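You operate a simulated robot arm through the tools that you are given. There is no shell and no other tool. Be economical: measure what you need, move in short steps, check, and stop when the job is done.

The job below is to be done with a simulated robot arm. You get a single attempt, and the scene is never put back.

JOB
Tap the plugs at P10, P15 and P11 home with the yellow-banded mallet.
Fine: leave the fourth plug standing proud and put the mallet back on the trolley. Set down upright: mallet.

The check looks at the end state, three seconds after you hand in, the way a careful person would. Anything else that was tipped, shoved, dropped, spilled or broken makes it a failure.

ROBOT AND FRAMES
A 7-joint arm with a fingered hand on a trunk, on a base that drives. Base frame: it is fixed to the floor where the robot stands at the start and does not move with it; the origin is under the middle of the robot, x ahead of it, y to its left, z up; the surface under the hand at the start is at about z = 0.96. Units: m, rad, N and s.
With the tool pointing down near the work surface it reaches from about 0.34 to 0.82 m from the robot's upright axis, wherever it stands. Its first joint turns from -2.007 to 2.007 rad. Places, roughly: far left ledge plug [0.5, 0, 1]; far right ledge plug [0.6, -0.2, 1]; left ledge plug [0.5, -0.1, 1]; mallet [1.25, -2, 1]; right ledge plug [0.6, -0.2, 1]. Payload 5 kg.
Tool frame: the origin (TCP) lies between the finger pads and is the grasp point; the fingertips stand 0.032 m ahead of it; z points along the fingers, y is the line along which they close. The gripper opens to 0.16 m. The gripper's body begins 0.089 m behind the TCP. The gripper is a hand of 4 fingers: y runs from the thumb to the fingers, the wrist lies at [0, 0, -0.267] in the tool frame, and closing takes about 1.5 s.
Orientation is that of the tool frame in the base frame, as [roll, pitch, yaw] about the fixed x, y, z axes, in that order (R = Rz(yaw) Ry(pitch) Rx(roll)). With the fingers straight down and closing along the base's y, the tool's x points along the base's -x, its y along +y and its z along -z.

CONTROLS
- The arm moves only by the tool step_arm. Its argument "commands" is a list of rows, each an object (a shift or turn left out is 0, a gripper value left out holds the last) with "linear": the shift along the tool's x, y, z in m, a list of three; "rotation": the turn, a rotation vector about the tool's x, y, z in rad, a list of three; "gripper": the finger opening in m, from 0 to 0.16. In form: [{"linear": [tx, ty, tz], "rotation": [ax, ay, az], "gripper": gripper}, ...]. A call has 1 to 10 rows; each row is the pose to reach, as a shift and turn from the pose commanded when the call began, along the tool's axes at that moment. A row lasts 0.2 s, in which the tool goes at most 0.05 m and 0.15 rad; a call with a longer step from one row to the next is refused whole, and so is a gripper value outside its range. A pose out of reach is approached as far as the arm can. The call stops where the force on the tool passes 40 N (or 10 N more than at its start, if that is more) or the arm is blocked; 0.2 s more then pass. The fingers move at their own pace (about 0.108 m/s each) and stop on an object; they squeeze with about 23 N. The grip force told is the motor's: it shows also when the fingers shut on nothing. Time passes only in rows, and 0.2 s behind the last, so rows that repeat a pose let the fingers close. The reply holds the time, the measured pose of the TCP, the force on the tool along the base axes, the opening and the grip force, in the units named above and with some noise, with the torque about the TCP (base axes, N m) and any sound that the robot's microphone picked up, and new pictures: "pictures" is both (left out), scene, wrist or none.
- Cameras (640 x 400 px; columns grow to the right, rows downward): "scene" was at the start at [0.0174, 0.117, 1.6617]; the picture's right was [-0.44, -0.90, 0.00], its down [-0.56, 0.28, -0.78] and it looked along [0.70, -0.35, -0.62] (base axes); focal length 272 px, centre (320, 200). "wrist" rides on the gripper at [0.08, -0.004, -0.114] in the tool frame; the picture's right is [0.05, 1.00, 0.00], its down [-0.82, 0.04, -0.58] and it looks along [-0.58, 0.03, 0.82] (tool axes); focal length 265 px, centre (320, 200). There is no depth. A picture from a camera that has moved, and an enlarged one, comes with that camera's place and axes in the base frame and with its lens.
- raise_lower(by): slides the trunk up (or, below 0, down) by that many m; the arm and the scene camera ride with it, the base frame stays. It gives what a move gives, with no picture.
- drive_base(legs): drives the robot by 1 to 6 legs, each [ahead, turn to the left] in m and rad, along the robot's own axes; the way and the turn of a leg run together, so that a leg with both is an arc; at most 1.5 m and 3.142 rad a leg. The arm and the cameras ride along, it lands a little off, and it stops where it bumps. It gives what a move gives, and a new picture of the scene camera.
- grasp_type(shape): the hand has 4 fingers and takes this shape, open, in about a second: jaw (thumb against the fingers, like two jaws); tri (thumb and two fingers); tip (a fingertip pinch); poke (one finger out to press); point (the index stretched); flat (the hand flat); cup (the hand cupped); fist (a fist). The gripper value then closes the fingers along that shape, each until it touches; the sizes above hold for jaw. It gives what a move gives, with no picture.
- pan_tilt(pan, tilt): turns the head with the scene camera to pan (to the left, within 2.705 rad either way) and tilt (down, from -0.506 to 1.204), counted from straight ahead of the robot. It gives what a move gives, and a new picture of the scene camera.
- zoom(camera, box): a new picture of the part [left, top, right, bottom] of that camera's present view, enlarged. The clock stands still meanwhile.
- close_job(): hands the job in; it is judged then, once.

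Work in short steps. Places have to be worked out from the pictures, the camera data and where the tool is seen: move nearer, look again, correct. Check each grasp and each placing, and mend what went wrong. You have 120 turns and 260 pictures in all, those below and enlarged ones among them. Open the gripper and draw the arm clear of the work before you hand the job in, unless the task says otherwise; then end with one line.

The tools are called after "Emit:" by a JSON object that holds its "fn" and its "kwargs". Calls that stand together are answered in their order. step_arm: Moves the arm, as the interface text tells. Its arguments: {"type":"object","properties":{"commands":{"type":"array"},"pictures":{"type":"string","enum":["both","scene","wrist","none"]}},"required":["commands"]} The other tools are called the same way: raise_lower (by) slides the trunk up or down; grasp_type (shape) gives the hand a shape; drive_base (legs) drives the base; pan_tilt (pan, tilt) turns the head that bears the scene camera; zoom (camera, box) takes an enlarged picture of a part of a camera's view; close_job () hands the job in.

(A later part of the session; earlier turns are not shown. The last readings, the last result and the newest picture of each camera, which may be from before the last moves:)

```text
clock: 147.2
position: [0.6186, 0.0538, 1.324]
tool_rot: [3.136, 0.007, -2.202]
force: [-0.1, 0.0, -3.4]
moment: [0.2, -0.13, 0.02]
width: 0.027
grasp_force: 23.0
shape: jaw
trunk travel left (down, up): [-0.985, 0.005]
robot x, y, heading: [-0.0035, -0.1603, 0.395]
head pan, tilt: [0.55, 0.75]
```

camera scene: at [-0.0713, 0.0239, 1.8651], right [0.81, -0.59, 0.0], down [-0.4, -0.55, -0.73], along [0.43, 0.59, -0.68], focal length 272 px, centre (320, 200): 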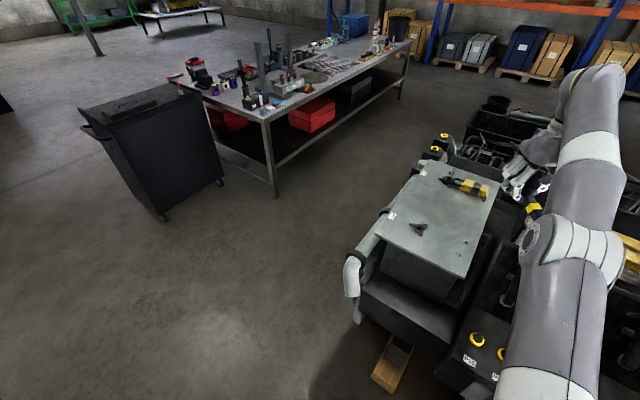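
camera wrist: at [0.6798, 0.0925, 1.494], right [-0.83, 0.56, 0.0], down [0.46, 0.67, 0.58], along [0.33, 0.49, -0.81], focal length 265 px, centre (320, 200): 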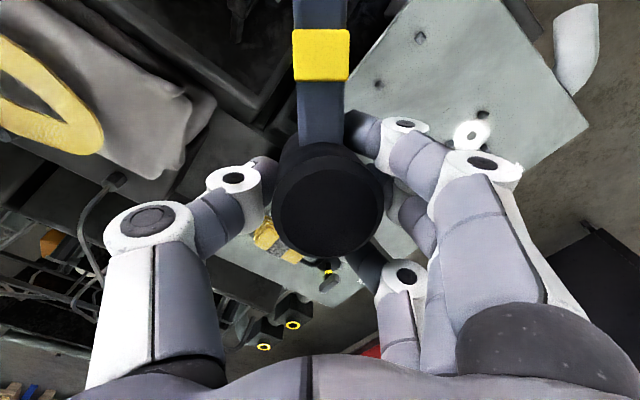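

Tracking well. Continue to hover above P10 at z≈1.2.

Emit:
{"fn": "step_arm", "kwargs": {"commands": [{"linear": [0.035, -0.002, 0.025]}, {"linear": [0.075, -0.004, 0.05]}, {"linear": [0.115, -0.006, 0.075]}, {"linear": [0.1545, -0.009, 0.1]}, {"linear": [0.1545, -0.009, 0.124]}], "pictures": "wrist"}}

Emit:
{"fn": "pan_tilt", "kwargs": {"pan": -0.15, "tilt": 0.95}}

```text
clock: 148.4
position: [0.531, -0.0714, 1.1973]
tool_rot: [3.135, 0.004, -2.198]
force: [0.3, 0.0, -3.5]
moment: [0.17, -0.1, 0.02]
width: 0.0268
grasp_force: 23.2
shape: jaw
trunk travel left (down, up): [-0.985, 0.005]
robot x, y, heading: [0.0041, -0.1628, 0.396]
head pan, tilt: [0.55, 0.75]
camera wrist: at [0.4891, -0.1404, 1.3091], right [-0.84, 0.55, 0.01], down [0.45, 0.68, 0.58], along [0.31, 0.49, -0.81], focal length 265 px, centre (320, 200)
```

wrist: 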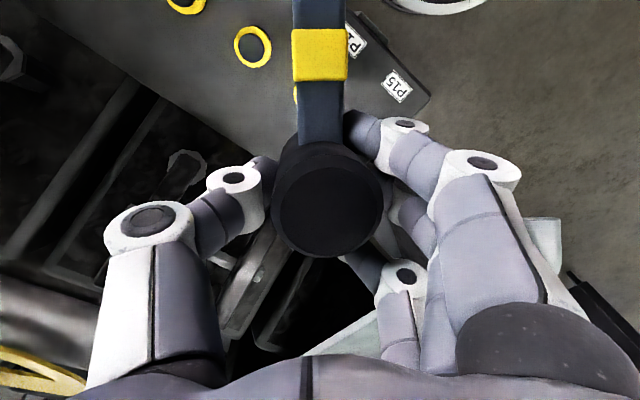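

```text
clock: 149.5
position: [0.5298, -0.0722, 1.1981]
tool_rot: [3.136, 0.006, -2.2]
force: [-0.9, 0.6, -4.5]
moment: [0.19, -0.14, -0.02]
width: 0.0267
grasp_force: 22.6
shape: jaw
trunk travel left (down, up): [-0.985, 0.005]
robot x, y, heading: [0.0014, -0.1639, 0.393]
head pan, tilt: [-0.15, 0.949]
camera scene: at [-0.0434, -0.0258, 1.8498], right [0.24, -0.97, 0.0], down [-0.79, -0.2, -0.58], along [0.56, 0.14, -0.81], focal length 272 px, centre (320, 200)
```

scene: 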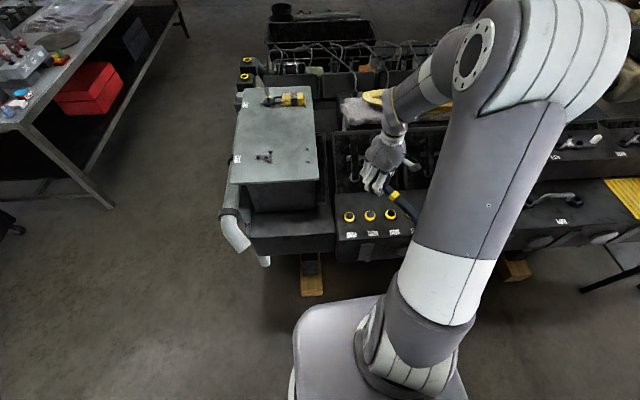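

Zoom the scene camera on plugs and mallet for measuring.

Emit:
{"fn": "zoom", "kwargs": {"camera": "scene", "box": [320, 130, 450, 240]}}

Emit:
{"fn": "zoom", "kwargs": {"camera": "wrist", "box": [160, 0, 440, 180]}}

```text
3.64 times, centred on (385, 185) of scene
camera zoom: at [-0.0434, -0.0258, 1.8498], right [0.24, -0.97, 0.0], down [-0.79, -0.2, -0.58], along [0.56, 0.14, -0.81], focal length 988 px, centre (84, 254)
```

zoom: 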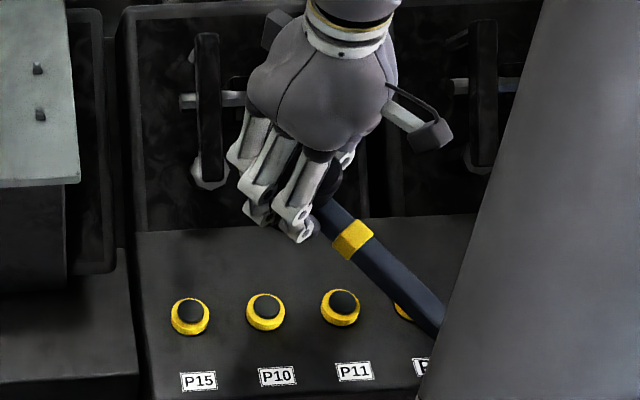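

```text
2.22 times, centred on (300, 90) of wrist
camera zoom: at [0.4876, -0.1411, 1.3101], right [-0.84, 0.55, 0.01], down [0.45, 0.68, 0.58], along [0.31, 0.49, -0.81], focal length 590 px, centre (364, 444)
```

zoom: 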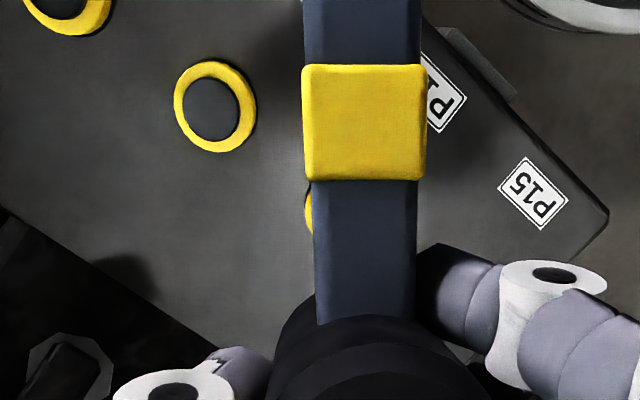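

From the views: P11 top ≈(0.568,-0.154,0.972), P10 ≈(0.545,-0.078), P15 ≈(0.521,0.000). The mallet droops ≈9° in the grip (tail low), with head centre ≈22 mm below TCP. I pitch the tool by +0.155 to level the face and lower over P10.

Emit:
{"fn": "step_arm", "kwargs": {"commands": [{"linear": [-0.005, -0.008, 0.02], "rotation": [0, 0.08, 0]}, {"linear": [-0.0112, -0.0154, 0.05], "rotation": [0, 0.155, 0]}, {"linear": [-0.0112, -0.0154, 0.08], "rotation": [0, 0.155, 0]}, {"linear": [-0.0112, -0.0154, 0.103], "rotation": [0, 0.155, 0]}], "pictures": "wrist"}}

Emit:
{"fn": "zoom", "kwargs": {"camera": "scene", "box": [330, 150, 430, 230]}}

```text
clock: 150.5
position: [0.552, -0.0693, 1.093]
tool_rot: [3.136, -0.15, -2.198]
force: [0.4, -0.4, -4.5]
moment: [0.2, -0.14, 0.02]
width: 0.0266
grasp_force: 23.1
shape: jaw
trunk travel left (down, up): [-0.985, 0.005]
robot x, y, heading: [0.0001, -0.1633, 0.392]
head pan, tilt: [-0.15, 0.949]
camera wrist: at [0.5201, -0.1233, 1.2165], right [-0.84, 0.55, 0.01], down [0.49, 0.74, 0.45], along [0.24, 0.38, -0.89], focal length 265 px, centre (320, 200)
```

wrist: 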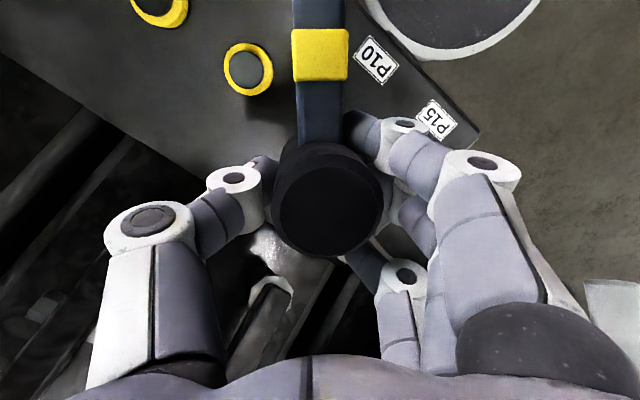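

```text
5.00 times, centred on (380, 190) of scene
camera zoom: at [-0.0422, -0.0255, 1.8498], right [0.24, -0.97, 0.0], down [-0.79, -0.2, -0.58], along [0.56, 0.14, -0.81], focal length 1359 px, centre (20, 250)
```

zoom: 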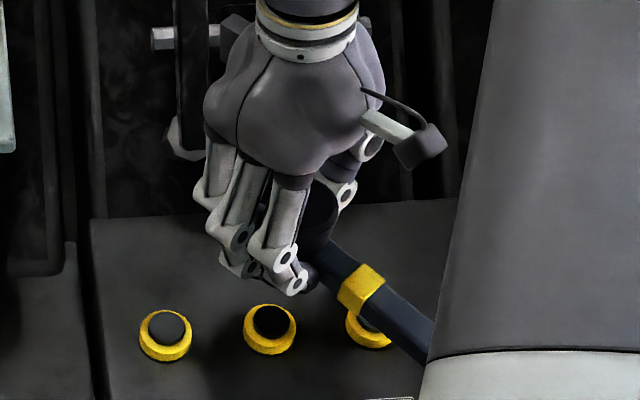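

Geometry agrees: the face projects right above P10. I go straight down in small steps until it meets resistance.

Emit:
{"fn": "step_arm", "kwargs": {"commands": [{"linear": [-0.0045, 0, 0.0296]}, {"linear": [-0.0067, 0, 0.0445]}, {"linear": [-0.0082, 0, 0.0543]}, {"linear": [-0.009, 0, 0.0593]}, {"linear": [-0.0097, 0, 0.0642]}], "pictures": "none"}}

Emit:
{"fn": "zoom", "kwargs": {"camera": "scene", "box": [330, 150, 430, 230]}}

```text
clock: 151.7
position: [0.5533, -0.068, 1.0311]
tool_rot: [3.141, -0.144, -2.199]
force: [7.3, 3.8, 26.1]
moment: [-0.1, 0.11, 0.04]
width: 0.0293
grasp_force: 22.8
shape: jaw
trunk travel left (down, up): [-0.985, 0.005]
robot x, y, heading: [-0.0007, -0.1649, 0.393]
head pan, tilt: [-0.15, 0.949]
```

```text
5.00 times, centred on (380, 190) of scene
camera zoom: at [-0.0443, -0.0255, 1.8503], right [0.24, -0.97, 0.0], down [-0.79, -0.2, -0.58], along [0.57, 0.14, -0.81], focal length 1359 px, centre (20, 250)
```

zoom: 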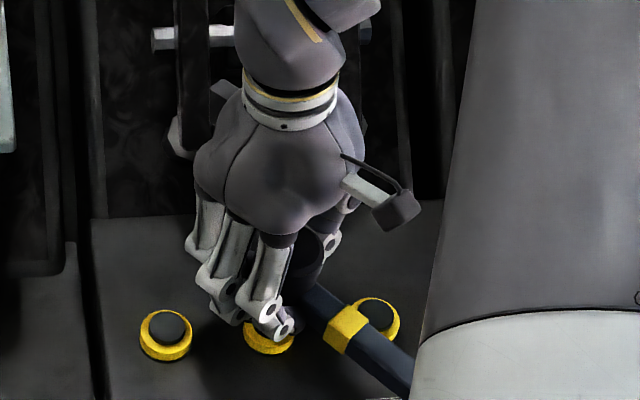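

Contact with ~30 N. I press a little further, then lift to look at P10.

Emit:
{"fn": "step_arm", "kwargs": {"commands": [{"linear": [-0.0006, 0, 0.004]}, {"linear": [-0.0012, 0, 0.008]}, {"linear": [-0.0018, 0, 0.012]}], "pictures": "none"}}

Emit:
{"fn": "step_arm", "kwargs": {"commands": [{"linear": [0.003, 0, -0.02]}, {"linear": [0.009, 0, -0.06]}], "pictures": "wrist"}}

Emit:
{"fn": "zoom", "kwargs": {"camera": "scene", "box": [330, 150, 430, 230]}}

```text
clock: 152.1
position: [0.5547, -0.0701, 1.0294]
tool_rot: [-3.139, -0.143, -2.2]
force: [-1.2, 1.0, 22.9]
moment: [-0.13, 0.4, -0.08]
width: 0.0299
grasp_force: 22.9
shape: jaw
trunk travel left (down, up): [-0.985, 0.005]
robot x, y, heading: [-0.0024, -0.1631, 0.394]
head pan, tilt: [-0.15, 0.949]
stopped in row 1: the force on the tool passed its limit at 43 N (the readings are from after the stop); the commanded pose is now the measured one
```

```text
clock: 152.7
position: [0.5533, -0.0678, 1.087]
tool_rot: [3.141, -0.143, -2.199]
force: [-0.5, -0.4, -4.3]
moment: [0.17, -0.11, 0.03]
width: 0.0269
grasp_force: 22.8
shape: jaw
trunk travel left (down, up): [-0.985, 0.005]
robot x, y, heading: [0.0015, -0.166, 0.397]
head pan, tilt: [-0.15, 0.949]
camera wrist: at [0.5201, -0.122, 1.2094], right [-0.84, 0.55, 0.01], down [0.49, 0.74, 0.45], along [0.24, 0.38, -0.89], focal length 265 px, centre (320, 200)
```

wrist: 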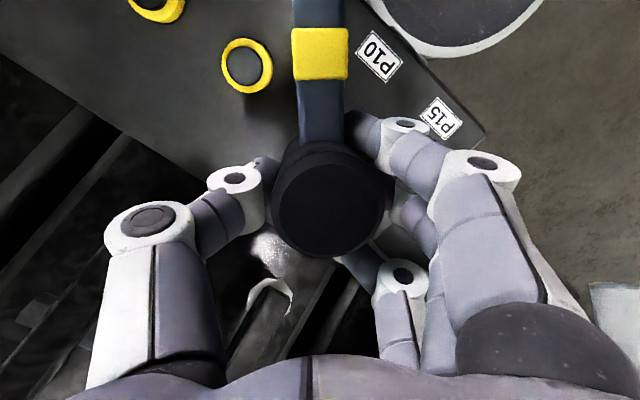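

```text
5.00 times, centred on (380, 190) of scene
camera zoom: at [-0.0446, -0.0257, 1.8495], right [0.24, -0.97, 0.0], down [-0.79, -0.2, -0.58], along [0.57, 0.14, -0.81], focal length 1359 px, centre (20, 250)
```

zoom: 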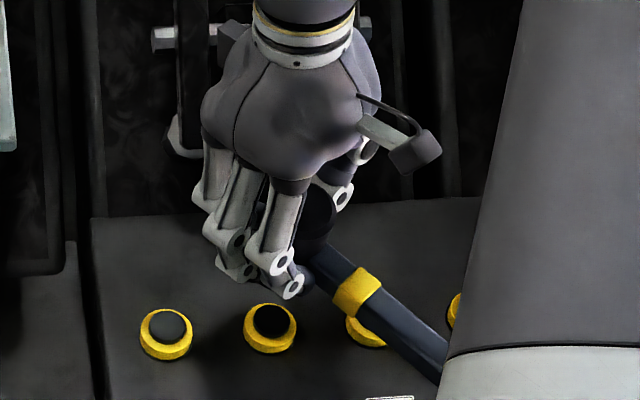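

I compare P10 closely with P15.

Emit:
{"fn": "zoom", "kwargs": {"camera": "scene", "box": [340, 204, 400, 226]}}

```text
10.67 times, centred on (370, 215) of scene
camera zoom: at [-0.0446, -0.0257, 1.8495], right [0.24, -0.97, 0.0], down [-0.79, -0.2, -0.58], along [0.57, 0.14, -0.81], focal length 2900 px, centre (-213, 40)
```

zoom: 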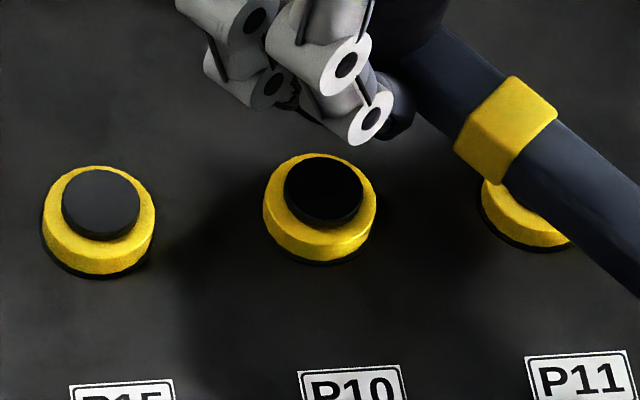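

P10 already sank ≈3 mm relative to P15, almost flush. I give it a brisk tap from 4–5 cm.

Emit:
{"fn": "step_arm", "kwargs": {"commands": [{"linear": [-0.002, 0, 0.012]}, {"linear": [-0.0083, 0, 0.055]}, {"linear": [-0.0104, 0, 0.069]}], "pictures": "none"}}

Emit:
{"fn": "step_arm", "kwargs": {"commands": [{"linear": [0.003, 0, -0.02]}, {"linear": [0.009, 0, -0.06]}], "pictures": "none"}}

Emit:
{"fn": "zoom", "kwargs": {"camera": "scene", "box": [340, 204, 400, 226]}}

```text
clock: 153.6
position: [0.5557, -0.0685, 1.0225]
tool_rot: [-3.134, -0.136, -2.201]
force: [-7.2, 0.0, 30.5]
moment: [-0.32, 0.73, -0.11]
width: 0.0294
grasp_force: 23.0
shape: jaw
trunk travel left (down, up): [-0.985, 0.005]
robot x, y, heading: [0.0009, -0.1652, 0.398]
head pan, tilt: [-0.15, 0.949]
stopped in row 3: the force on the tool passed its limit at 44 N (the readings are from after the stop); the commanded pose is now the measured one
```

```text
clock: 154.2
position: [0.5527, -0.0664, 1.0812]
tool_rot: [-3.134, -0.137, -2.196]
force: [-0.6, -0.5, -4.6]
moment: [0.23, -0.17, 0.04]
width: 0.0266
grasp_force: 22.9
shape: jaw
trunk travel left (down, up): [-0.985, 0.005]
robot x, y, heading: [0.0023, -0.1621, 0.395]
head pan, tilt: [-0.15, 0.949]
```

```text
10.67 times, centred on (370, 215) of scene
camera zoom: at [-0.0454, -0.0259, 1.8495], right [0.24, -0.97, 0.0], down [-0.79, -0.2, -0.58], along [0.57, 0.14, -0.81], focal length 2900 px, centre (-213, 40)
```

zoom: 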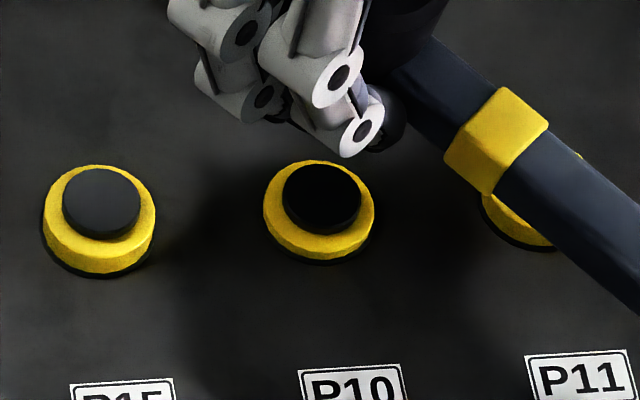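

The whole yellow plug sinks: TCP at contact went 1.029→1.0225. I continue tapping P10.

Emit:
{"fn": "step_arm", "kwargs": {"commands": [{"linear": [-0.002, 0, 0.012]}, {"linear": [-0.0083, 0, 0.055]}, {"linear": [-0.0113, 0, 0.075]}], "pictures": "none"}}

Emit:
{"fn": "step_arm", "kwargs": {"commands": [{"linear": [0.003, 0, -0.02]}, {"linear": [0.009, 0, -0.06]}], "pictures": "none"}}

Emit:
{"fn": "step_arm", "kwargs": {"commands": [{"linear": [-0.002, 0, 0.012]}, {"linear": [-0.0083, 0, 0.055]}, {"linear": [-0.0119, 0, 0.079]}], "pictures": "none"}}

Emit:
{"fn": "step_arm", "kwargs": {"commands": [{"linear": [0.003, 0, -0.02]}, {"linear": [0.009, 0, -0.06]}], "pictures": "wrist"}}

Emit:
{"fn": "zoom", "kwargs": {"camera": "scene", "box": [340, 194, 410, 226]}}

```text
clock: 155.0
position: [0.5585, -0.0679, 1.0163]
tool_rot: [-3.126, -0.131, -2.201]
force: [-6.2, -1.5, 26.5]
moment: [-0.2, 0.44, -0.1]
width: 0.0288
grasp_force: 22.9
shape: jaw
trunk travel left (down, up): [-0.985, 0.005]
robot x, y, heading: [-0.0013, -0.1634, 0.396]
head pan, tilt: [-0.15, 0.949]
stopped in row 3: the force on the tool passed its limit at 45 N (the readings are from after the stop); the commanded pose is now the measured one
```

```text
clock: 155.6
position: [0.5557, -0.068, 1.0766]
tool_rot: [-3.13, -0.133, -2.199]
force: [-0.1, 0.0, -3.6]
moment: [0.21, -0.19, -0.01]
width: 0.0268
grasp_force: 22.6
shape: jaw
trunk travel left (down, up): [-0.985, 0.005]
robot x, y, heading: [0.0008, -0.1634, 0.396]
head pan, tilt: [-0.15, 0.949]
```

```text
clock: 156.4
position: [0.5627, -0.0684, 1.011]
tool_rot: [-3.121, -0.124, -2.201]
force: [-5.2, 0.3, 27.7]
moment: [-0.07, 0.39, -0.09]
width: 0.0285
grasp_force: 23.2
shape: jaw
trunk travel left (down, up): [-0.985, 0.005]
robot x, y, heading: [0.002, -0.1607, 0.395]
head pan, tilt: [-0.15, 0.949]
stopped in row 3: the force on the tool passed its limit at 44 N (the readings are from after the stop); the commanded pose is now the measured one
```

```text
clock: 157.0
position: [0.5618, -0.0665, 1.0688]
tool_rot: [-3.125, -0.126, -2.2]
force: [-0.3, -0.2, -3.6]
moment: [0.16, -0.17, 0.03]
width: 0.0271
grasp_force: 22.5
shape: jaw
trunk travel left (down, up): [-0.985, 0.005]
robot x, y, heading: [0.0022, -0.1646, 0.398]
head pan, tilt: [-0.15, 0.949]
camera wrist: at [0.5257, -0.1219, 1.1907], right [-0.84, 0.54, -0.01], down [0.48, 0.74, 0.47], along [0.26, 0.39, -0.88], focal length 265 px, centre (320, 200)
```

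wrist: 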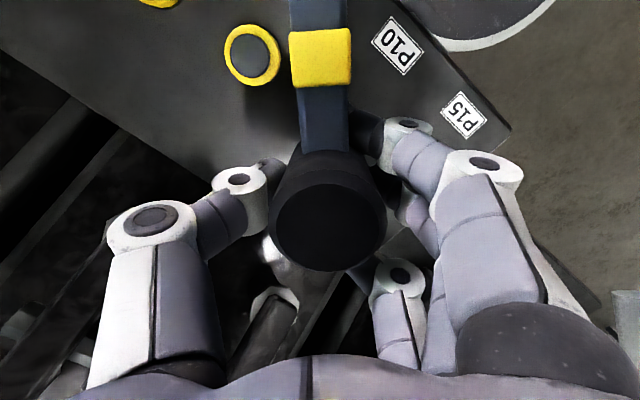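

```text
9.14 times, centred on (375, 210) of scene
camera zoom: at [-0.0447, -0.0257, 1.8495], right [0.24, -0.97, 0.0], down [-0.79, -0.2, -0.58], along [0.57, 0.14, -0.81], focal length 2485 px, centre (-183, 109)
```

zoom: 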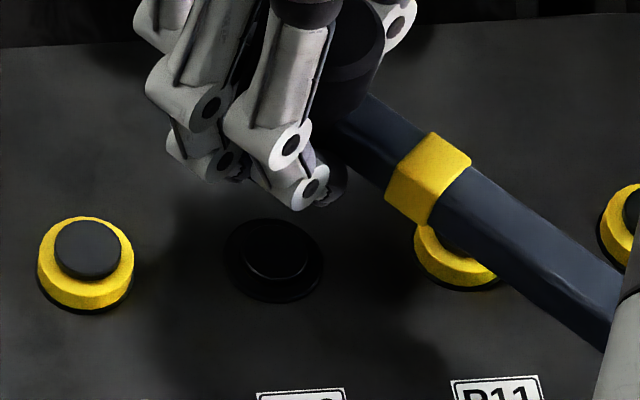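

P10 is home: no yellow showing any more. Next P11 at ≈(0.568,-0.154): I lift slightly and shift over it.

Emit:
{"fn": "step_arm", "kwargs": {"commands": [{"linear": [0.004, -0.002, -0.02], "rotation": [-0.01, 0, 0]}, {"linear": [0.034, -0.03, -0.018], "rotation": [-0.02, 0, 0]}, {"linear": [0.0625, -0.0564, -0.012], "rotation": [-0.02, 0, 0]}], "pictures": "wrist"}}

Emit:
{"fn": "zoom", "kwargs": {"camera": "scene", "box": [340, 184, 420, 226]}}

```text
clock: 157.8
position: [0.5697, -0.1501, 1.088]
tool_rot: [3.138, -0.126, -2.199]
force: [-0.5, -0.1, -4.1]
moment: [0.22, -0.12, 0.02]
width: 0.0271
grasp_force: 23.3
shape: jaw
trunk travel left (down, up): [-0.985, 0.005]
robot x, y, heading: [0.0019, -0.1624, 0.396]
head pan, tilt: [-0.15, 0.949]
camera wrist: at [0.5356, -0.2063, 1.2103], right [-0.84, 0.55, 0.01], down [0.48, 0.74, 0.47], along [0.25, 0.4, -0.88], focal length 265 px, centre (320, 200)
```

wrist: 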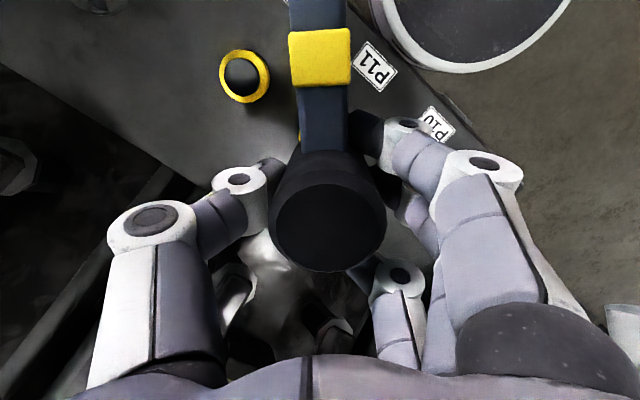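

```text
8.00 times, centred on (380, 205) of scene
camera zoom: at [-0.0438, -0.0269, 1.8499], right [0.24, -0.97, 0.0], down [-0.79, -0.2, -0.58], along [0.56, 0.14, -0.81], focal length 2175 px, centre (-160, 160)
```

zoom: 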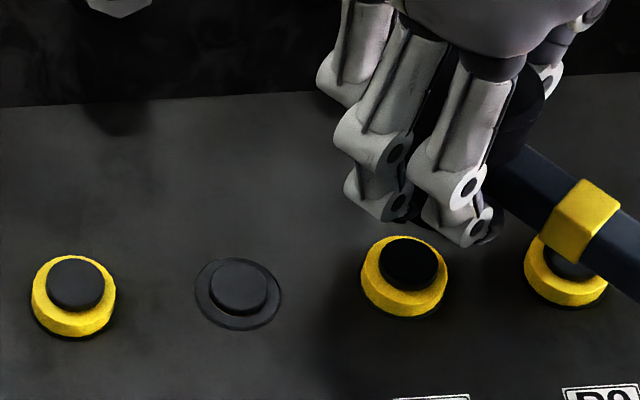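

P10 sits flush. Face is above P11; tapping P11 now, three taps.

Emit:
{"fn": "step_arm", "kwargs": {"commands": [{"linear": [-0.002, 0, 0.015]}, {"linear": [-0.0073, 0, 0.058]}, {"linear": [-0.0095, 0, 0.075]}], "pictures": "none"}}

Emit:
{"fn": "step_arm", "kwargs": {"commands": [{"linear": [0.0025, 0, -0.02]}, {"linear": [0.0075, 0, -0.06]}], "pictures": "none"}}

Emit:
{"fn": "step_arm", "kwargs": {"commands": [{"linear": [-0.002, 0, 0.012]}, {"linear": [-0.0073, 0, 0.058]}, {"linear": [-0.0095, 0, 0.076]}], "pictures": "none"}}

Emit:
{"fn": "step_arm", "kwargs": {"commands": [{"linear": [0.0025, 0, -0.02]}, {"linear": [0.0075, 0, -0.06]}], "pictures": "none"}}

Emit:
{"fn": "zoom", "kwargs": {"camera": "scene", "box": [340, 184, 420, 226]}}

```text
clock: 158.8
position: [0.5724, -0.1476, 1.023]
tool_rot: [-3.132, -0.122, -2.2]
force: [-6.7, 0.4, 30.1]
moment: [-0.06, 0.43, -0.02]
width: 0.0291
grasp_force: 23.0
shape: jaw
trunk travel left (down, up): [-0.985, 0.005]
robot x, y, heading: [-0.0002, -0.1632, 0.4]
head pan, tilt: [-0.15, 0.949]
stopped in row 3: the force on the tool passed its limit at 45 N (the readings are from after the stop); the commanded pose is now the measured one
```

```text
clock: 159.4
position: [0.5707, -0.1489, 1.0774]
tool_rot: [-3.137, -0.12, -2.198]
force: [-1.4, -0.5, -3.7]
moment: [0.18, -0.18, -0.01]
width: 0.0266
grasp_force: 22.2
shape: jaw
trunk travel left (down, up): [-0.985, 0.005]
robot x, y, heading: [0.0012, -0.1648, 0.398]
head pan, tilt: [-0.15, 0.949]
```

```text
clock: 160.1
position: [0.5752, -0.1497, 1.0173]
tool_rot: [-3.129, -0.119, -2.201]
force: [-4.7, -0.2, 18.8]
moment: [-0.02, 0.14, -0.03]
width: 0.0276
grasp_force: 23.2
shape: jaw
trunk travel left (down, up): [-0.985, 0.005]
robot x, y, heading: [-0.0011, -0.1637, 0.395]
head pan, tilt: [-0.15, 0.949]
stopped in row 3: the force on the tool passed its limit at 46 N (the readings are from after the stop); the commanded pose is now the measured one
```

```text
clock: 160.7
position: [0.5738, -0.1484, 1.0739]
tool_rot: [-3.132, -0.122, -2.202]
force: [0.3, -0.2, -4.6]
moment: [0.13, -0.17, 0.01]
width: 0.0267
grasp_force: 22.6
shape: jaw
trunk travel left (down, up): [-0.985, 0.005]
robot x, y, heading: [0.003, -0.1651, 0.391]
head pan, tilt: [-0.15, 0.949]
```

```text
8.00 times, centred on (380, 205) of scene
camera zoom: at [-0.0441, -0.0258, 1.8496], right [0.24, -0.97, 0.0], down [-0.79, -0.2, -0.58], along [0.56, 0.14, -0.81], focal length 2175 px, centre (-160, 160)
```

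zoom: 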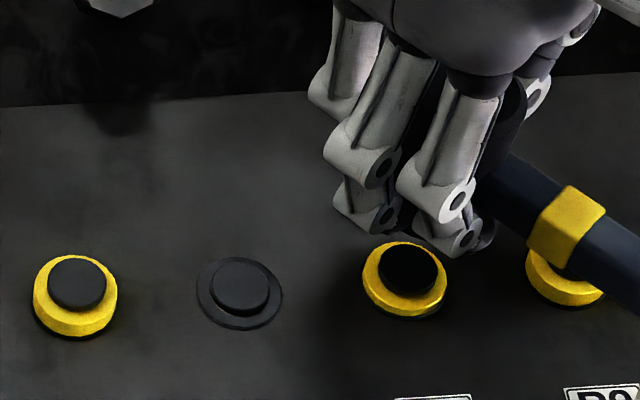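

P11 is going down (~4 mm so far). More taps.

Emit:
{"fn": "step_arm", "kwargs": {"commands": [{"linear": [-0.002, 0, 0.012]}, {"linear": [-0.0073, 0, 0.06]}, {"linear": [-0.0095, 0, 0.08]}], "pictures": "none"}}

Emit:
{"fn": "step_arm", "kwargs": {"commands": [{"linear": [0.0025, 0, -0.02]}, {"linear": [0.0075, 0, -0.06]}], "pictures": "none"}}

Emit:
{"fn": "step_arm", "kwargs": {"commands": [{"linear": [-0.002, 0, 0.012]}, {"linear": [-0.0073, 0, 0.06]}, {"linear": [-0.0095, 0, 0.08]}], "pictures": "none"}}

Emit:
{"fn": "step_arm", "kwargs": {"commands": [{"linear": [0.0025, 0, -0.02]}, {"linear": [0.0075, 0, -0.06]}], "pictures": "wrist"}}

Emit:
{"fn": "zoom", "kwargs": {"camera": "scene", "box": [340, 184, 420, 226]}}

```text
clock: 161.4
position: [0.577, -0.1503, 1.0117]
tool_rot: [-3.125, -0.123, -2.206]
force: [-3.0, 0.8, 15.7]
moment: [0.07, 0.11, -0.01]
width: 0.0276
grasp_force: 22.8
shape: jaw
trunk travel left (down, up): [-0.985, 0.005]
robot x, y, heading: [-0.001, -0.1648, 0.391]
head pan, tilt: [-0.15, 0.949]
stopped in row 3: the force on the tool passed its limit at 48 N (the readings are from after the stop); the commanded pose is now the measured one
```

```text
clock: 162.1
position: [0.5741, -0.1498, 1.0703]
tool_rot: [-3.132, -0.124, -2.208]
force: [0.8, -0.6, -3.8]
moment: [0.14, -0.18, -0.05]
width: 0.0266
grasp_force: 23.0
shape: jaw
trunk travel left (down, up): [-0.985, 0.005]
robot x, y, heading: [0.0043, -0.1649, 0.392]
head pan, tilt: [-0.15, 0.949]
```

```text
clock: 162.8
position: [0.5775, -0.1486, 1.0071]
tool_rot: [-3.126, -0.124, -2.21]
force: [-5.3, -0.3, 22.0]
moment: [0.02, 0.24, -0.02]
width: 0.0275
grasp_force: 22.9
shape: jaw
trunk travel left (down, up): [-0.985, 0.005]
robot x, y, heading: [0.0016, -0.1632, 0.395]
head pan, tilt: [-0.15, 0.949]
stopped in row 3: the force on the tool passed its limit at 48 N (the readings are from after the stop); the commanded pose is now the measured one
```

```text
clock: 163.4
position: [0.5733, -0.1488, 1.0671]
tool_rot: [-3.128, -0.125, -2.21]
force: [-0.8, -1.0, -4.7]
moment: [0.15, -0.17, 0.0]
width: 0.0258
grasp_force: 22.8
shape: jaw
trunk travel left (down, up): [-0.985, 0.005]
robot x, y, heading: [0.0027, -0.164, 0.393]
head pan, tilt: [-0.15, 0.949]
camera wrist: at [0.5376, -0.2037, 1.1881], right [-0.83, 0.55, -0.01], down [0.49, 0.74, 0.47], along [0.26, 0.39, -0.88], focal length 265 px, centre (320, 200)
```

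wrist: 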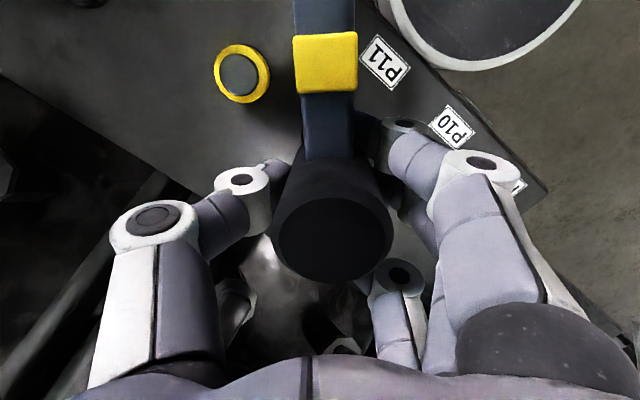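

```text
8.00 times, centred on (380, 205) of scene
camera zoom: at [-0.0446, -0.0257, 1.8496], right [0.24, -0.97, 0.0], down [-0.79, -0.2, -0.58], along [0.57, 0.14, -0.81], focal length 2175 px, centre (-160, 160)
```

zoom: 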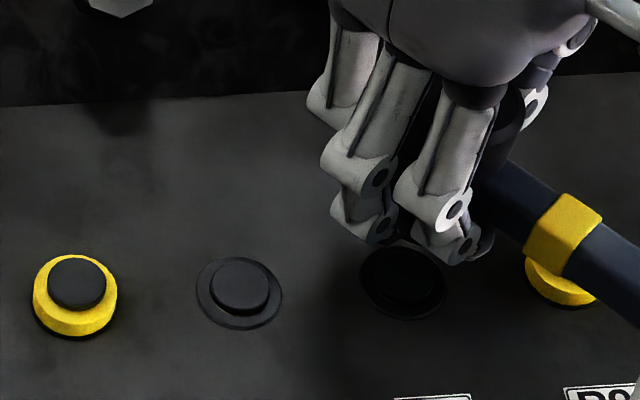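

P11 is home too; P9 remains proud. Next I lift and move over P15 at ≈(0.521,0.000).

Emit:
{"fn": "step_arm", "kwargs": {"commands": [{"linear": [0.004, 0, -0.03], "rotation": [-0.01, 0, 0]}, {"linear": [-0.02, 0.034, -0.037], "rotation": [-0.014, 0, 0]}, {"linear": [-0.045, 0.07, -0.039], "rotation": [-0.014, 0, 0]}, {"linear": [-0.07, 0.105, -0.04], "rotation": [-0.014, 0, 0]}, {"linear": [-0.09, 0.131, -0.0415], "rotation": [-0.014, 0, 0]}], "pictures": "wrist"}}

Emit:
{"fn": "zoom", "kwargs": {"camera": "scene", "box": [335, 164, 435, 226]}}

```text
clock: 164.6
position: [0.5251, 0.0068, 1.0927]
tool_rot: [3.141, -0.125, -2.211]
force: [0.6, -0.1, -4.3]
moment: [0.18, -0.14, 0.02]
width: 0.0261
grasp_force: 22.6
shape: jaw
trunk travel left (down, up): [-0.985, 0.005]
robot x, y, heading: [0.0, -0.1621, 0.396]
head pan, tilt: [-0.15, 0.949]
camera wrist: at [0.491, -0.0494, 1.2146], right [-0.83, 0.56, 0.01], down [0.49, 0.73, 0.47], along [0.26, 0.39, -0.88], focal length 265 px, centre (320, 200)
```

wrist: 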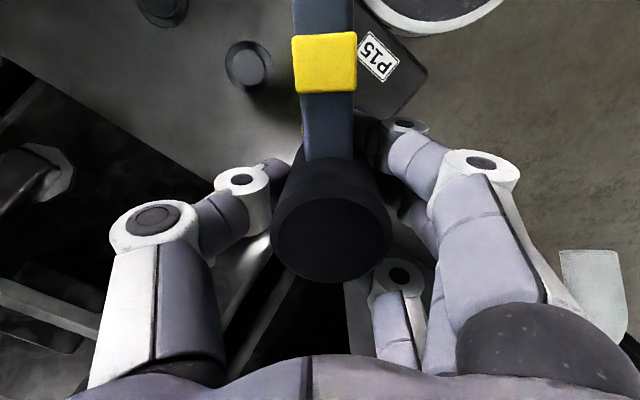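

```text
6.40 times, centred on (385, 195) of scene
camera zoom: at [-0.0435, -0.0248, 1.8497], right [0.24, -0.97, 0.0], down [-0.79, -0.2, -0.58], along [0.56, 0.14, -0.81], focal length 1740 px, centre (-96, 232)
```

zoom: 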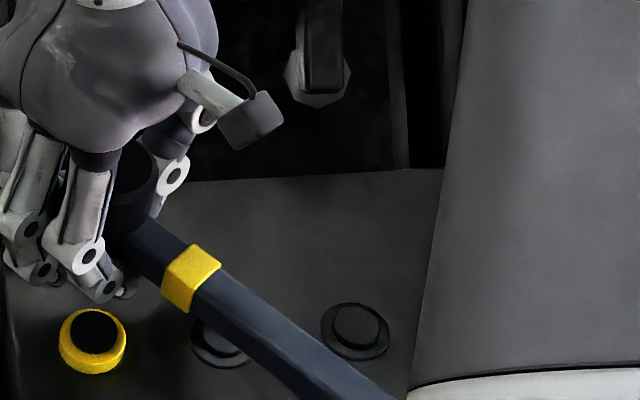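

Over P15. Tapping it.

Emit:
{"fn": "step_arm", "kwargs": {"commands": [{"linear": [-0.002, 0, 0.018]}, {"linear": [-0.0078, 0, 0.064]}, {"linear": [-0.0105, 0, 0.084]}], "pictures": "none"}}

Emit:
{"fn": "step_arm", "kwargs": {"commands": [{"linear": [0.0025, 0, -0.02]}, {"linear": [0.0075, 0, -0.06]}], "pictures": "none"}}

Emit:
{"fn": "step_arm", "kwargs": {"commands": [{"linear": [-0.002, 0, 0.012]}, {"linear": [-0.0073, 0, 0.06]}, {"linear": [-0.0098, 0, 0.08]}], "pictures": "none"}}

Emit:
{"fn": "step_arm", "kwargs": {"commands": [{"linear": [0.0025, 0, -0.02]}, {"linear": [0.0075, 0, -0.06]}], "pictures": "none"}}

Emit:
{"fn": "step_arm", "kwargs": {"commands": [{"linear": [-0.002, 0, 0.012]}, {"linear": [-0.0073, 0, 0.06]}, {"linear": [-0.0098, 0, 0.08]}], "pictures": "none"}}

Emit:
{"fn": "step_arm", "kwargs": {"commands": [{"linear": [0.0025, 0, -0.02]}, {"linear": [0.0075, 0, -0.06]}], "pictures": "none"}}

Emit:
{"fn": "zoom", "kwargs": {"camera": "scene", "box": [335, 164, 435, 226]}}

```text
clock: 165.6
position: [0.5286, 0.0055, 1.0137]
tool_rot: [-3.134, -0.117, -2.213]
force: [-7.1, -1.8, 29.4]
moment: [-0.05, 0.41, 0.01]
width: 0.0287
grasp_force: 23.0
shape: jaw
trunk travel left (down, up): [-0.985, 0.005]
robot x, y, heading: [0.0032, -0.163, 0.399]
head pan, tilt: [-0.15, 0.949]
stopped in row 3: the force on the tool passed its limit at 46 N (the readings are from after the stop); the commanded pose is now the measured one
```

```text
clock: 166.2
position: [0.5281, 0.0082, 1.0717]
tool_rot: [-3.135, -0.119, -2.211]
force: [-0.2, -0.2, -4.4]
moment: [0.17, -0.15, 0.01]
width: 0.0264
grasp_force: 23.3
shape: jaw
trunk travel left (down, up): [-0.985, 0.005]
robot x, y, heading: [-0.0022, -0.1646, 0.393]
head pan, tilt: [-0.15, 0.949]
```

```text
clock: 166.9
position: [0.5307, 0.0076, 1.0084]
tool_rot: [-3.132, -0.119, -2.215]
force: [-1.3, -1.2, 17.6]
moment: [-0.07, 0.21, 0.0]
width: 0.0276
grasp_force: 22.7
shape: jaw
trunk travel left (down, up): [-0.985, 0.005]
robot x, y, heading: [0.0003, -0.1643, 0.388]
head pan, tilt: [-0.15, 0.949]
stopped in row 3: the force on the tool passed its limit at 55 N (the readings are from after the stop); the commanded pose is now the measured one
```

```text
clock: 167.5
position: [0.5317, 0.0079, 1.0681]
tool_rot: [-3.136, -0.119, -2.215]
force: [-0.1, 0.0, -5.0]
moment: [0.15, -0.14, -0.01]
width: 0.026
grasp_force: 22.7
shape: jaw
trunk travel left (down, up): [-0.985, 0.005]
robot x, y, heading: [0.0012, -0.1668, 0.395]
head pan, tilt: [-0.15, 0.949]
```

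```text
clock: 168.2
position: [0.5351, 0.0103, 1.0033]
tool_rot: [-3.131, -0.117, -2.218]
force: [-3.5, -1.1, 22.3]
moment: [-0.03, 0.33, 0.01]
width: 0.0275
grasp_force: 22.5
shape: jaw
trunk travel left (down, up): [-0.985, 0.005]
robot x, y, heading: [0.0007, -0.1628, 0.395]
head pan, tilt: [-0.15, 0.949]
stopped in row 3: the force on the tool passed its limit at 52 N (the readings are from after the stop); the commanded pose is now the measured one
```

```text
clock: 168.8
position: [0.5324, 0.0113, 1.0634]
tool_rot: [-3.132, -0.12, -2.219]
force: [-0.7, 0.1, -4.8]
moment: [0.16, -0.16, 0.02]
width: 0.0258
grasp_force: 22.1
shape: jaw
trunk travel left (down, up): [-0.985, 0.005]
robot x, y, heading: [-0.0015, -0.1644, 0.399]
head pan, tilt: [-0.15, 0.949]
```

```text
6.40 times, centred on (385, 195) of scene
camera zoom: at [-0.0446, -0.0261, 1.8496], right [0.24, -0.97, 0.0], down [-0.79, -0.2, -0.58], along [0.57, 0.14, -0.81], focal length 1740 px, centre (-96, 232)
```

zoom: 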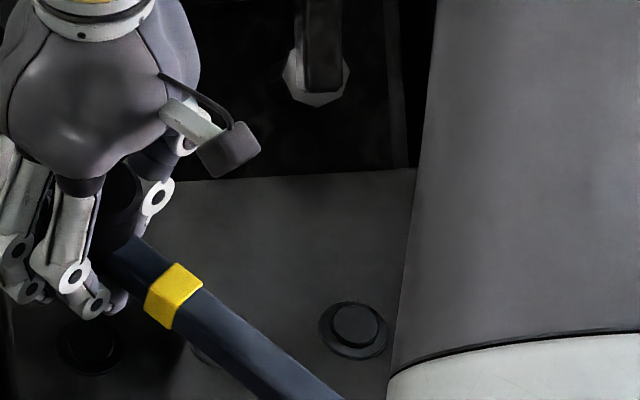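

P15 looks home as well. I lift clear and check all four plugs closely.

Emit:
{"fn": "step_arm", "kwargs": {"commands": [{"linear": [0.006, 0, -0.05]}, {"linear": [0.012, 0, -0.1]}, {"linear": [0.018, 0, -0.15]}, {"linear": [0.024, 0, -0.195]}], "pictures": "wrist"}}

Emit:
{"fn": "zoom", "kwargs": {"camera": "scene", "box": [335, 194, 405, 236]}}

```text
refused: row 1 steps farther than a row can; nothing moved
```

```text
9.14 times, centred on (370, 215) of scene
camera zoom: at [-0.0446, -0.0261, 1.8496], right [0.24, -0.97, 0.0], down [-0.79, -0.2, -0.58], along [0.57, 0.14, -0.81], focal length 2485 px, centre (-137, 63)
```

zoom: 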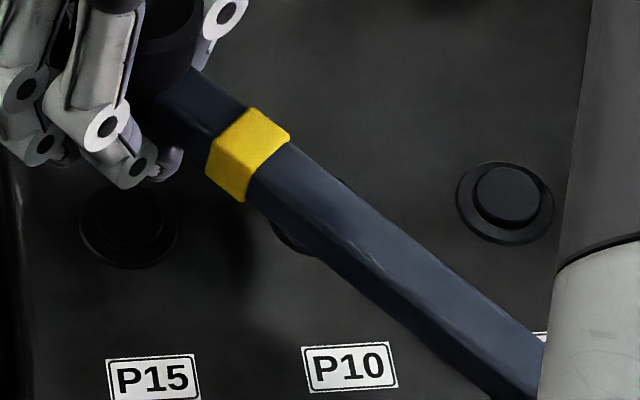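

Row steps were just over the limit; I lift with smaller steps.

Emit:
{"fn": "step_arm", "kwargs": {"commands": [{"linear": [0.0055, 0, -0.045]}, {"linear": [0.011, 0, -0.09]}, {"linear": [0.0165, 0, -0.135]}, {"linear": [0.022, 0, -0.18]}, {"linear": [0.0264, 0, -0.22]}], "pictures": "wrist"}}

Emit:
{"fn": "zoom", "kwargs": {"camera": "scene", "box": [335, 184, 425, 236]}}

```text
clock: 170.0
position: [0.532, 0.0121, 1.2863]
tool_rot: [-3.132, -0.122, -2.218]
force: [-0.6, 1.2, -4.4]
moment: [0.15, -0.19, 0.03]
width: 0.0258
grasp_force: 23.5
shape: jaw
trunk travel left (down, up): [-0.985, 0.005]
robot x, y, heading: [0.0013, -0.1598, 0.397]
head pan, tilt: [-0.15, 0.949]
camera wrist: at [0.4949, -0.0437, 1.4079], right [-0.83, 0.56, 0.0], down [0.49, 0.73, 0.48], along [0.27, 0.39, -0.88], focal length 265 px, centre (320, 200)
```

wrist: 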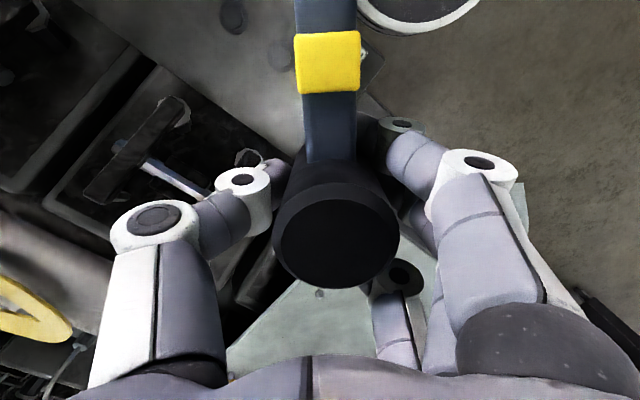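

```text
7.11 times, centred on (380, 210) of scene
camera zoom: at [-0.0444, -0.0261, 1.8497], right [0.24, -0.97, 0.0], down [-0.79, -0.2, -0.58], along [0.57, 0.14, -0.81], focal length 1933 px, centre (-107, 129)
```

zoom: 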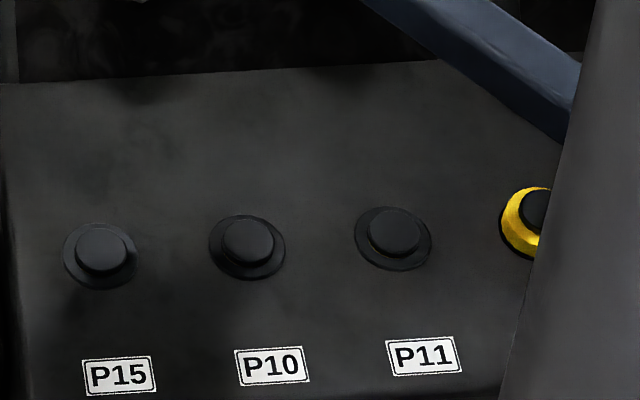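

P15, P10 and P11 are all home and P9 stands proud. Now back to the trolley, with short, checked legs; first back off and turn into the aisle.

Emit:
{"fn": "drive_base", "kwargs": {"legs": [[-0.1, 0], [0, -1.69]]}}

```text
clock: 175.2
position: [0.0253, -0.7496, 1.2858]
tool_rot: [-3.132, -0.12, 2.384]
force: [-0.2, -0.4, -4.1]
moment: [-0.16, -0.16, 0.03]
width: 0.0257
grasp_force: 22.5
shape: jaw
trunk travel left (down, up): [-0.985, 0.005]
robot x, y, heading: [-0.0893, -0.2009, -1.281]
head pan, tilt: [-0.15, 0.949]
camera scene: at [0.0526, -0.174, 1.8498], right [-0.99, -0.13, 0.0], down [-0.11, 0.81, -0.58], along [0.08, -0.58, -0.81], focal length 272 px, centre (320, 200)
```

scene: 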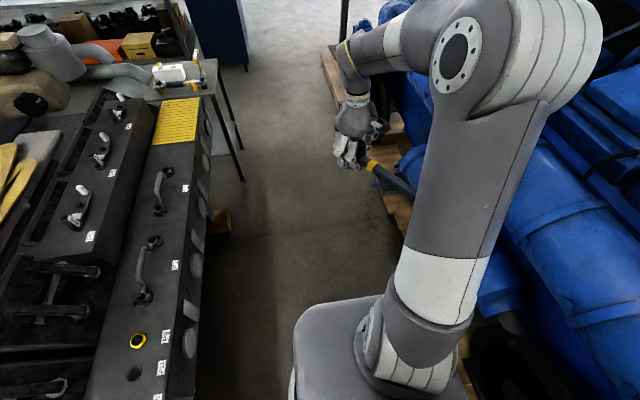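

Clear view down the aisle. I drive in two legs.

Emit:
{"fn": "drive_base", "kwargs": {"legs": [[0, 0.02], [1.1, 0]]}}

```text
clock: 181.3
position: [0.4067, -1.7917, 1.2856]
tool_rot: [-3.133, -0.119, 2.44]
force: [0.7, -0.3, -4.7]
moment: [-0.15, -0.13, 0.02]
width: 0.0256
grasp_force: 23.2
shape: jaw
trunk travel left (down, up): [-0.985, 0.005]
robot x, y, heading: [0.2618, -1.252, -1.23]
head pan, tilt: [-0.15, 0.949]
camera scene: at [0.4029, -1.216, 1.8498], right [-0.98, -0.19, 0.0], down [-0.15, 0.8, -0.58], along [0.11, -0.57, -0.81], focal length 272 px, centre (320, 200)
```

scene: 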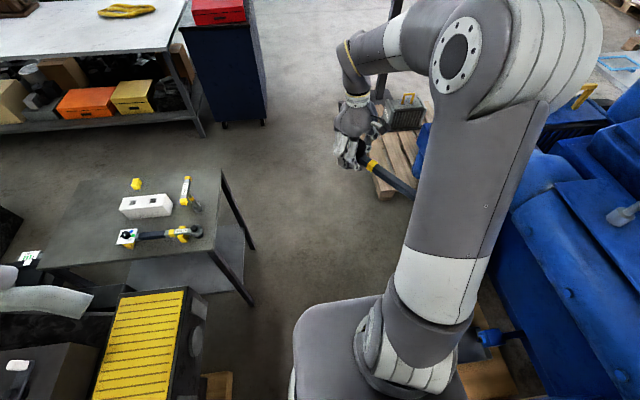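

On course. Next leg to the aisle beside the trolley.

Emit:
{"fn": "drive_base", "kwargs": {"legs": [[0, -0.04], [1.17, 0]]}}

```text
clock: 187.7
position: [0.7319, -2.9266, 1.286]
tool_rot: [-3.132, -0.121, 2.396]
force: [-0.6, -0.8, -4.6]
moment: [-0.13, -0.16, -0.03]
width: 0.0259
grasp_force: 22.8
shape: jaw
trunk travel left (down, up): [-0.985, 0.005]
robot x, y, heading: [0.6094, -2.3776, -1.273]
head pan, tilt: [-0.15, 0.949]
camera scene: at [0.7531, -2.3518, 1.8498], right [-0.99, -0.15, 0.0], down [-0.12, 0.8, -0.58], along [0.09, -0.58, -0.81], focal length 272 px, centre (320, 200)
```

scene: 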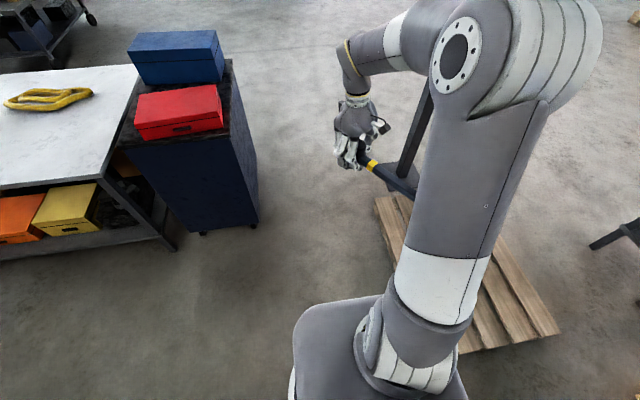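

Good. Now around the trolley corner to the far side.

Emit:
{"fn": "drive_base", "kwargs": {"legs": [[0, 0.807], [0.494, 0]]}}

Emit:
{"fn": "drive_base", "kwargs": {"legs": [[0, 0.855]]}}

```text
clock: 192.6
position: [1.5107, -2.8981, 1.2857]
tool_rot: [-3.133, -0.122, -3.094]
force: [1.0, 0.6, -4.2]
moment: [0.03, -0.16, 0.0]
width: 0.0256
grasp_force: 23.4
shape: jaw
trunk travel left (down, up): [-0.985, 0.005]
robot x, y, heading: [1.0347, -2.6049, -0.479]
head pan, tilt: [-0.15, 0.949]
camera scene: at [1.1151, -2.48, 1.8498], right [-0.59, -0.81, 0.0], down [-0.66, 0.48, -0.58], along [0.47, -0.34, -0.81], focal length 272 px, centre (320, 200)
```

scene: 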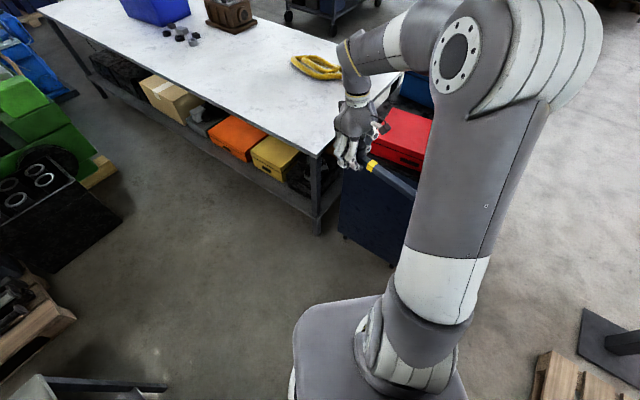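

```text
clock: 195.2
position: [1.5719, -2.4375, 1.2852]
tool_rot: [-3.131, -0.12, -2.239]
force: [0.0, -0.9, -3.3]
moment: [0.2, -0.1, 0.03]
width: 0.0252
grasp_force: 23.4
shape: jaw
trunk travel left (down, up): [-0.985, 0.005]
robot x, y, heading: [1.035, -2.6037, 0.377]
head pan, tilt: [-0.15, 0.949]
camera scene: at [0.9941, -2.4626, 1.8497], right [0.22, -0.98, 0.0], down [-0.79, -0.18, -0.58], along [0.57, 0.13, -0.81], focal length 272 px, centre (320, 200)
```

scene: 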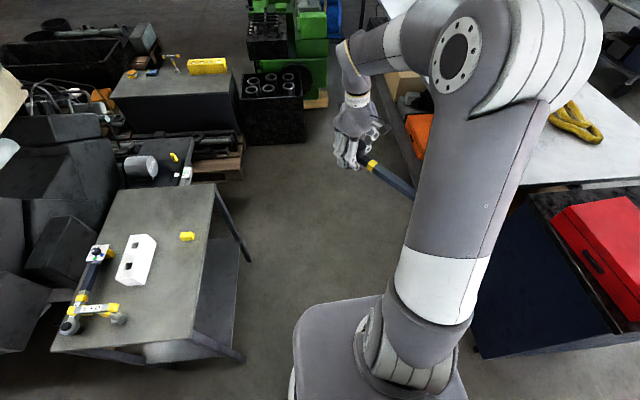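

Rest seen at ≈(1.39,-1.82), as before. I advance to the previous stand and turn to the trolley.

Emit:
{"fn": "drive_base", "kwargs": {"legs": [[0.765, 0]]}}

Emit:
{"fn": "drive_base", "kwargs": {"legs": [[0, 1.95]]}}

Emit:
{"fn": "pan_tilt", "kwargs": {"pan": 0.1, "tilt": 0.9}}

```text
clock: 199.3
position: [2.2694, -2.1314, 1.2856]
tool_rot: [-3.133, -0.121, -2.208]
force: [1.0, 1.0, -4.1]
moment: [0.16, -0.11, 0.0]
width: 0.0254
grasp_force: 22.9
shape: jaw
trunk travel left (down, up): [-0.985, 0.005]
robot x, y, heading: [1.7431, -2.3146, 0.405]
head pan, tilt: [-0.15, 0.949]
camera scene: at [1.6942, -2.1753, 1.8498], right [0.25, -0.97, 0.0], down [-0.79, -0.21, -0.58], along [0.56, 0.15, -0.81], focal length 272 px, centre (320, 200)
```

scene: 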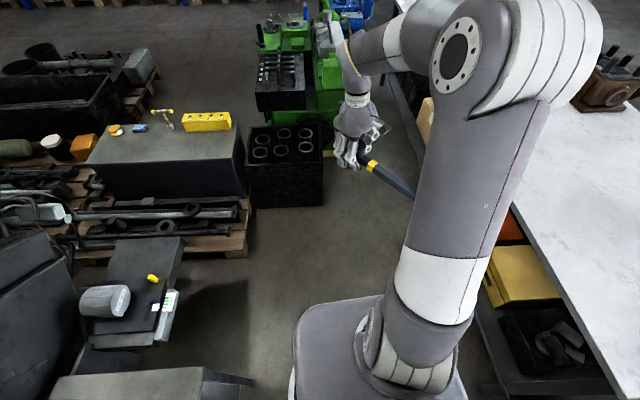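

```text
clock: 204.5
position: [1.3612, -1.8997, 1.2861]
tool_rot: [-3.133, -0.121, -0.224]
force: [0.6, -0.6, -3.7]
moment: [0.03, 0.21, -0.01]
width: 0.0255
grasp_force: 22.7
shape: jaw
trunk travel left (down, up): [-0.985, 0.005]
robot x, y, heading: [1.7397, -2.3108, 2.387]
head pan, tilt: [-0.15, 0.949]
camera scene: at [1.6309, -2.4125, 1.8498], right [0.78, 0.62, 0.0], down [0.5, -0.64, -0.58], along [-0.36, 0.46, -0.81], focal length 272 px, centre (320, 200)
```

scene: 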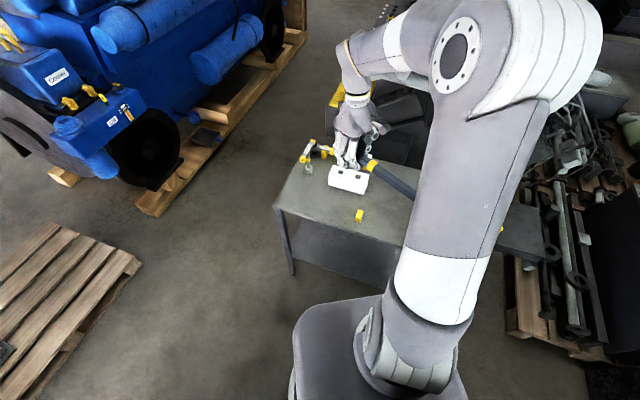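

```text
clock: 205.2
position: [1.3618, -1.9, 1.2858]
tool_rot: [-3.133, -0.12, -0.225]
force: [0.9, -0.1, -4.5]
moment: [0.03, 0.23, -0.02]
width: 0.0254
grasp_force: 23.0
shape: jaw
trunk travel left (down, up): [-0.985, 0.005]
robot x, y, heading: [1.7394, -2.3119, 2.39]
head pan, tilt: [0.099, 0.901]
camera scene: at [1.6163, -2.4234, 1.8534], right [0.61, 0.79, 0.0], down [0.62, -0.48, -0.62], along [-0.49, 0.38, -0.78], focal length 272 px, centre (320, 200)
```

scene: 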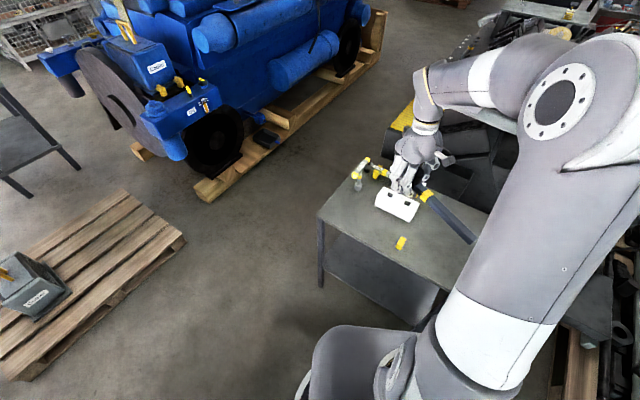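

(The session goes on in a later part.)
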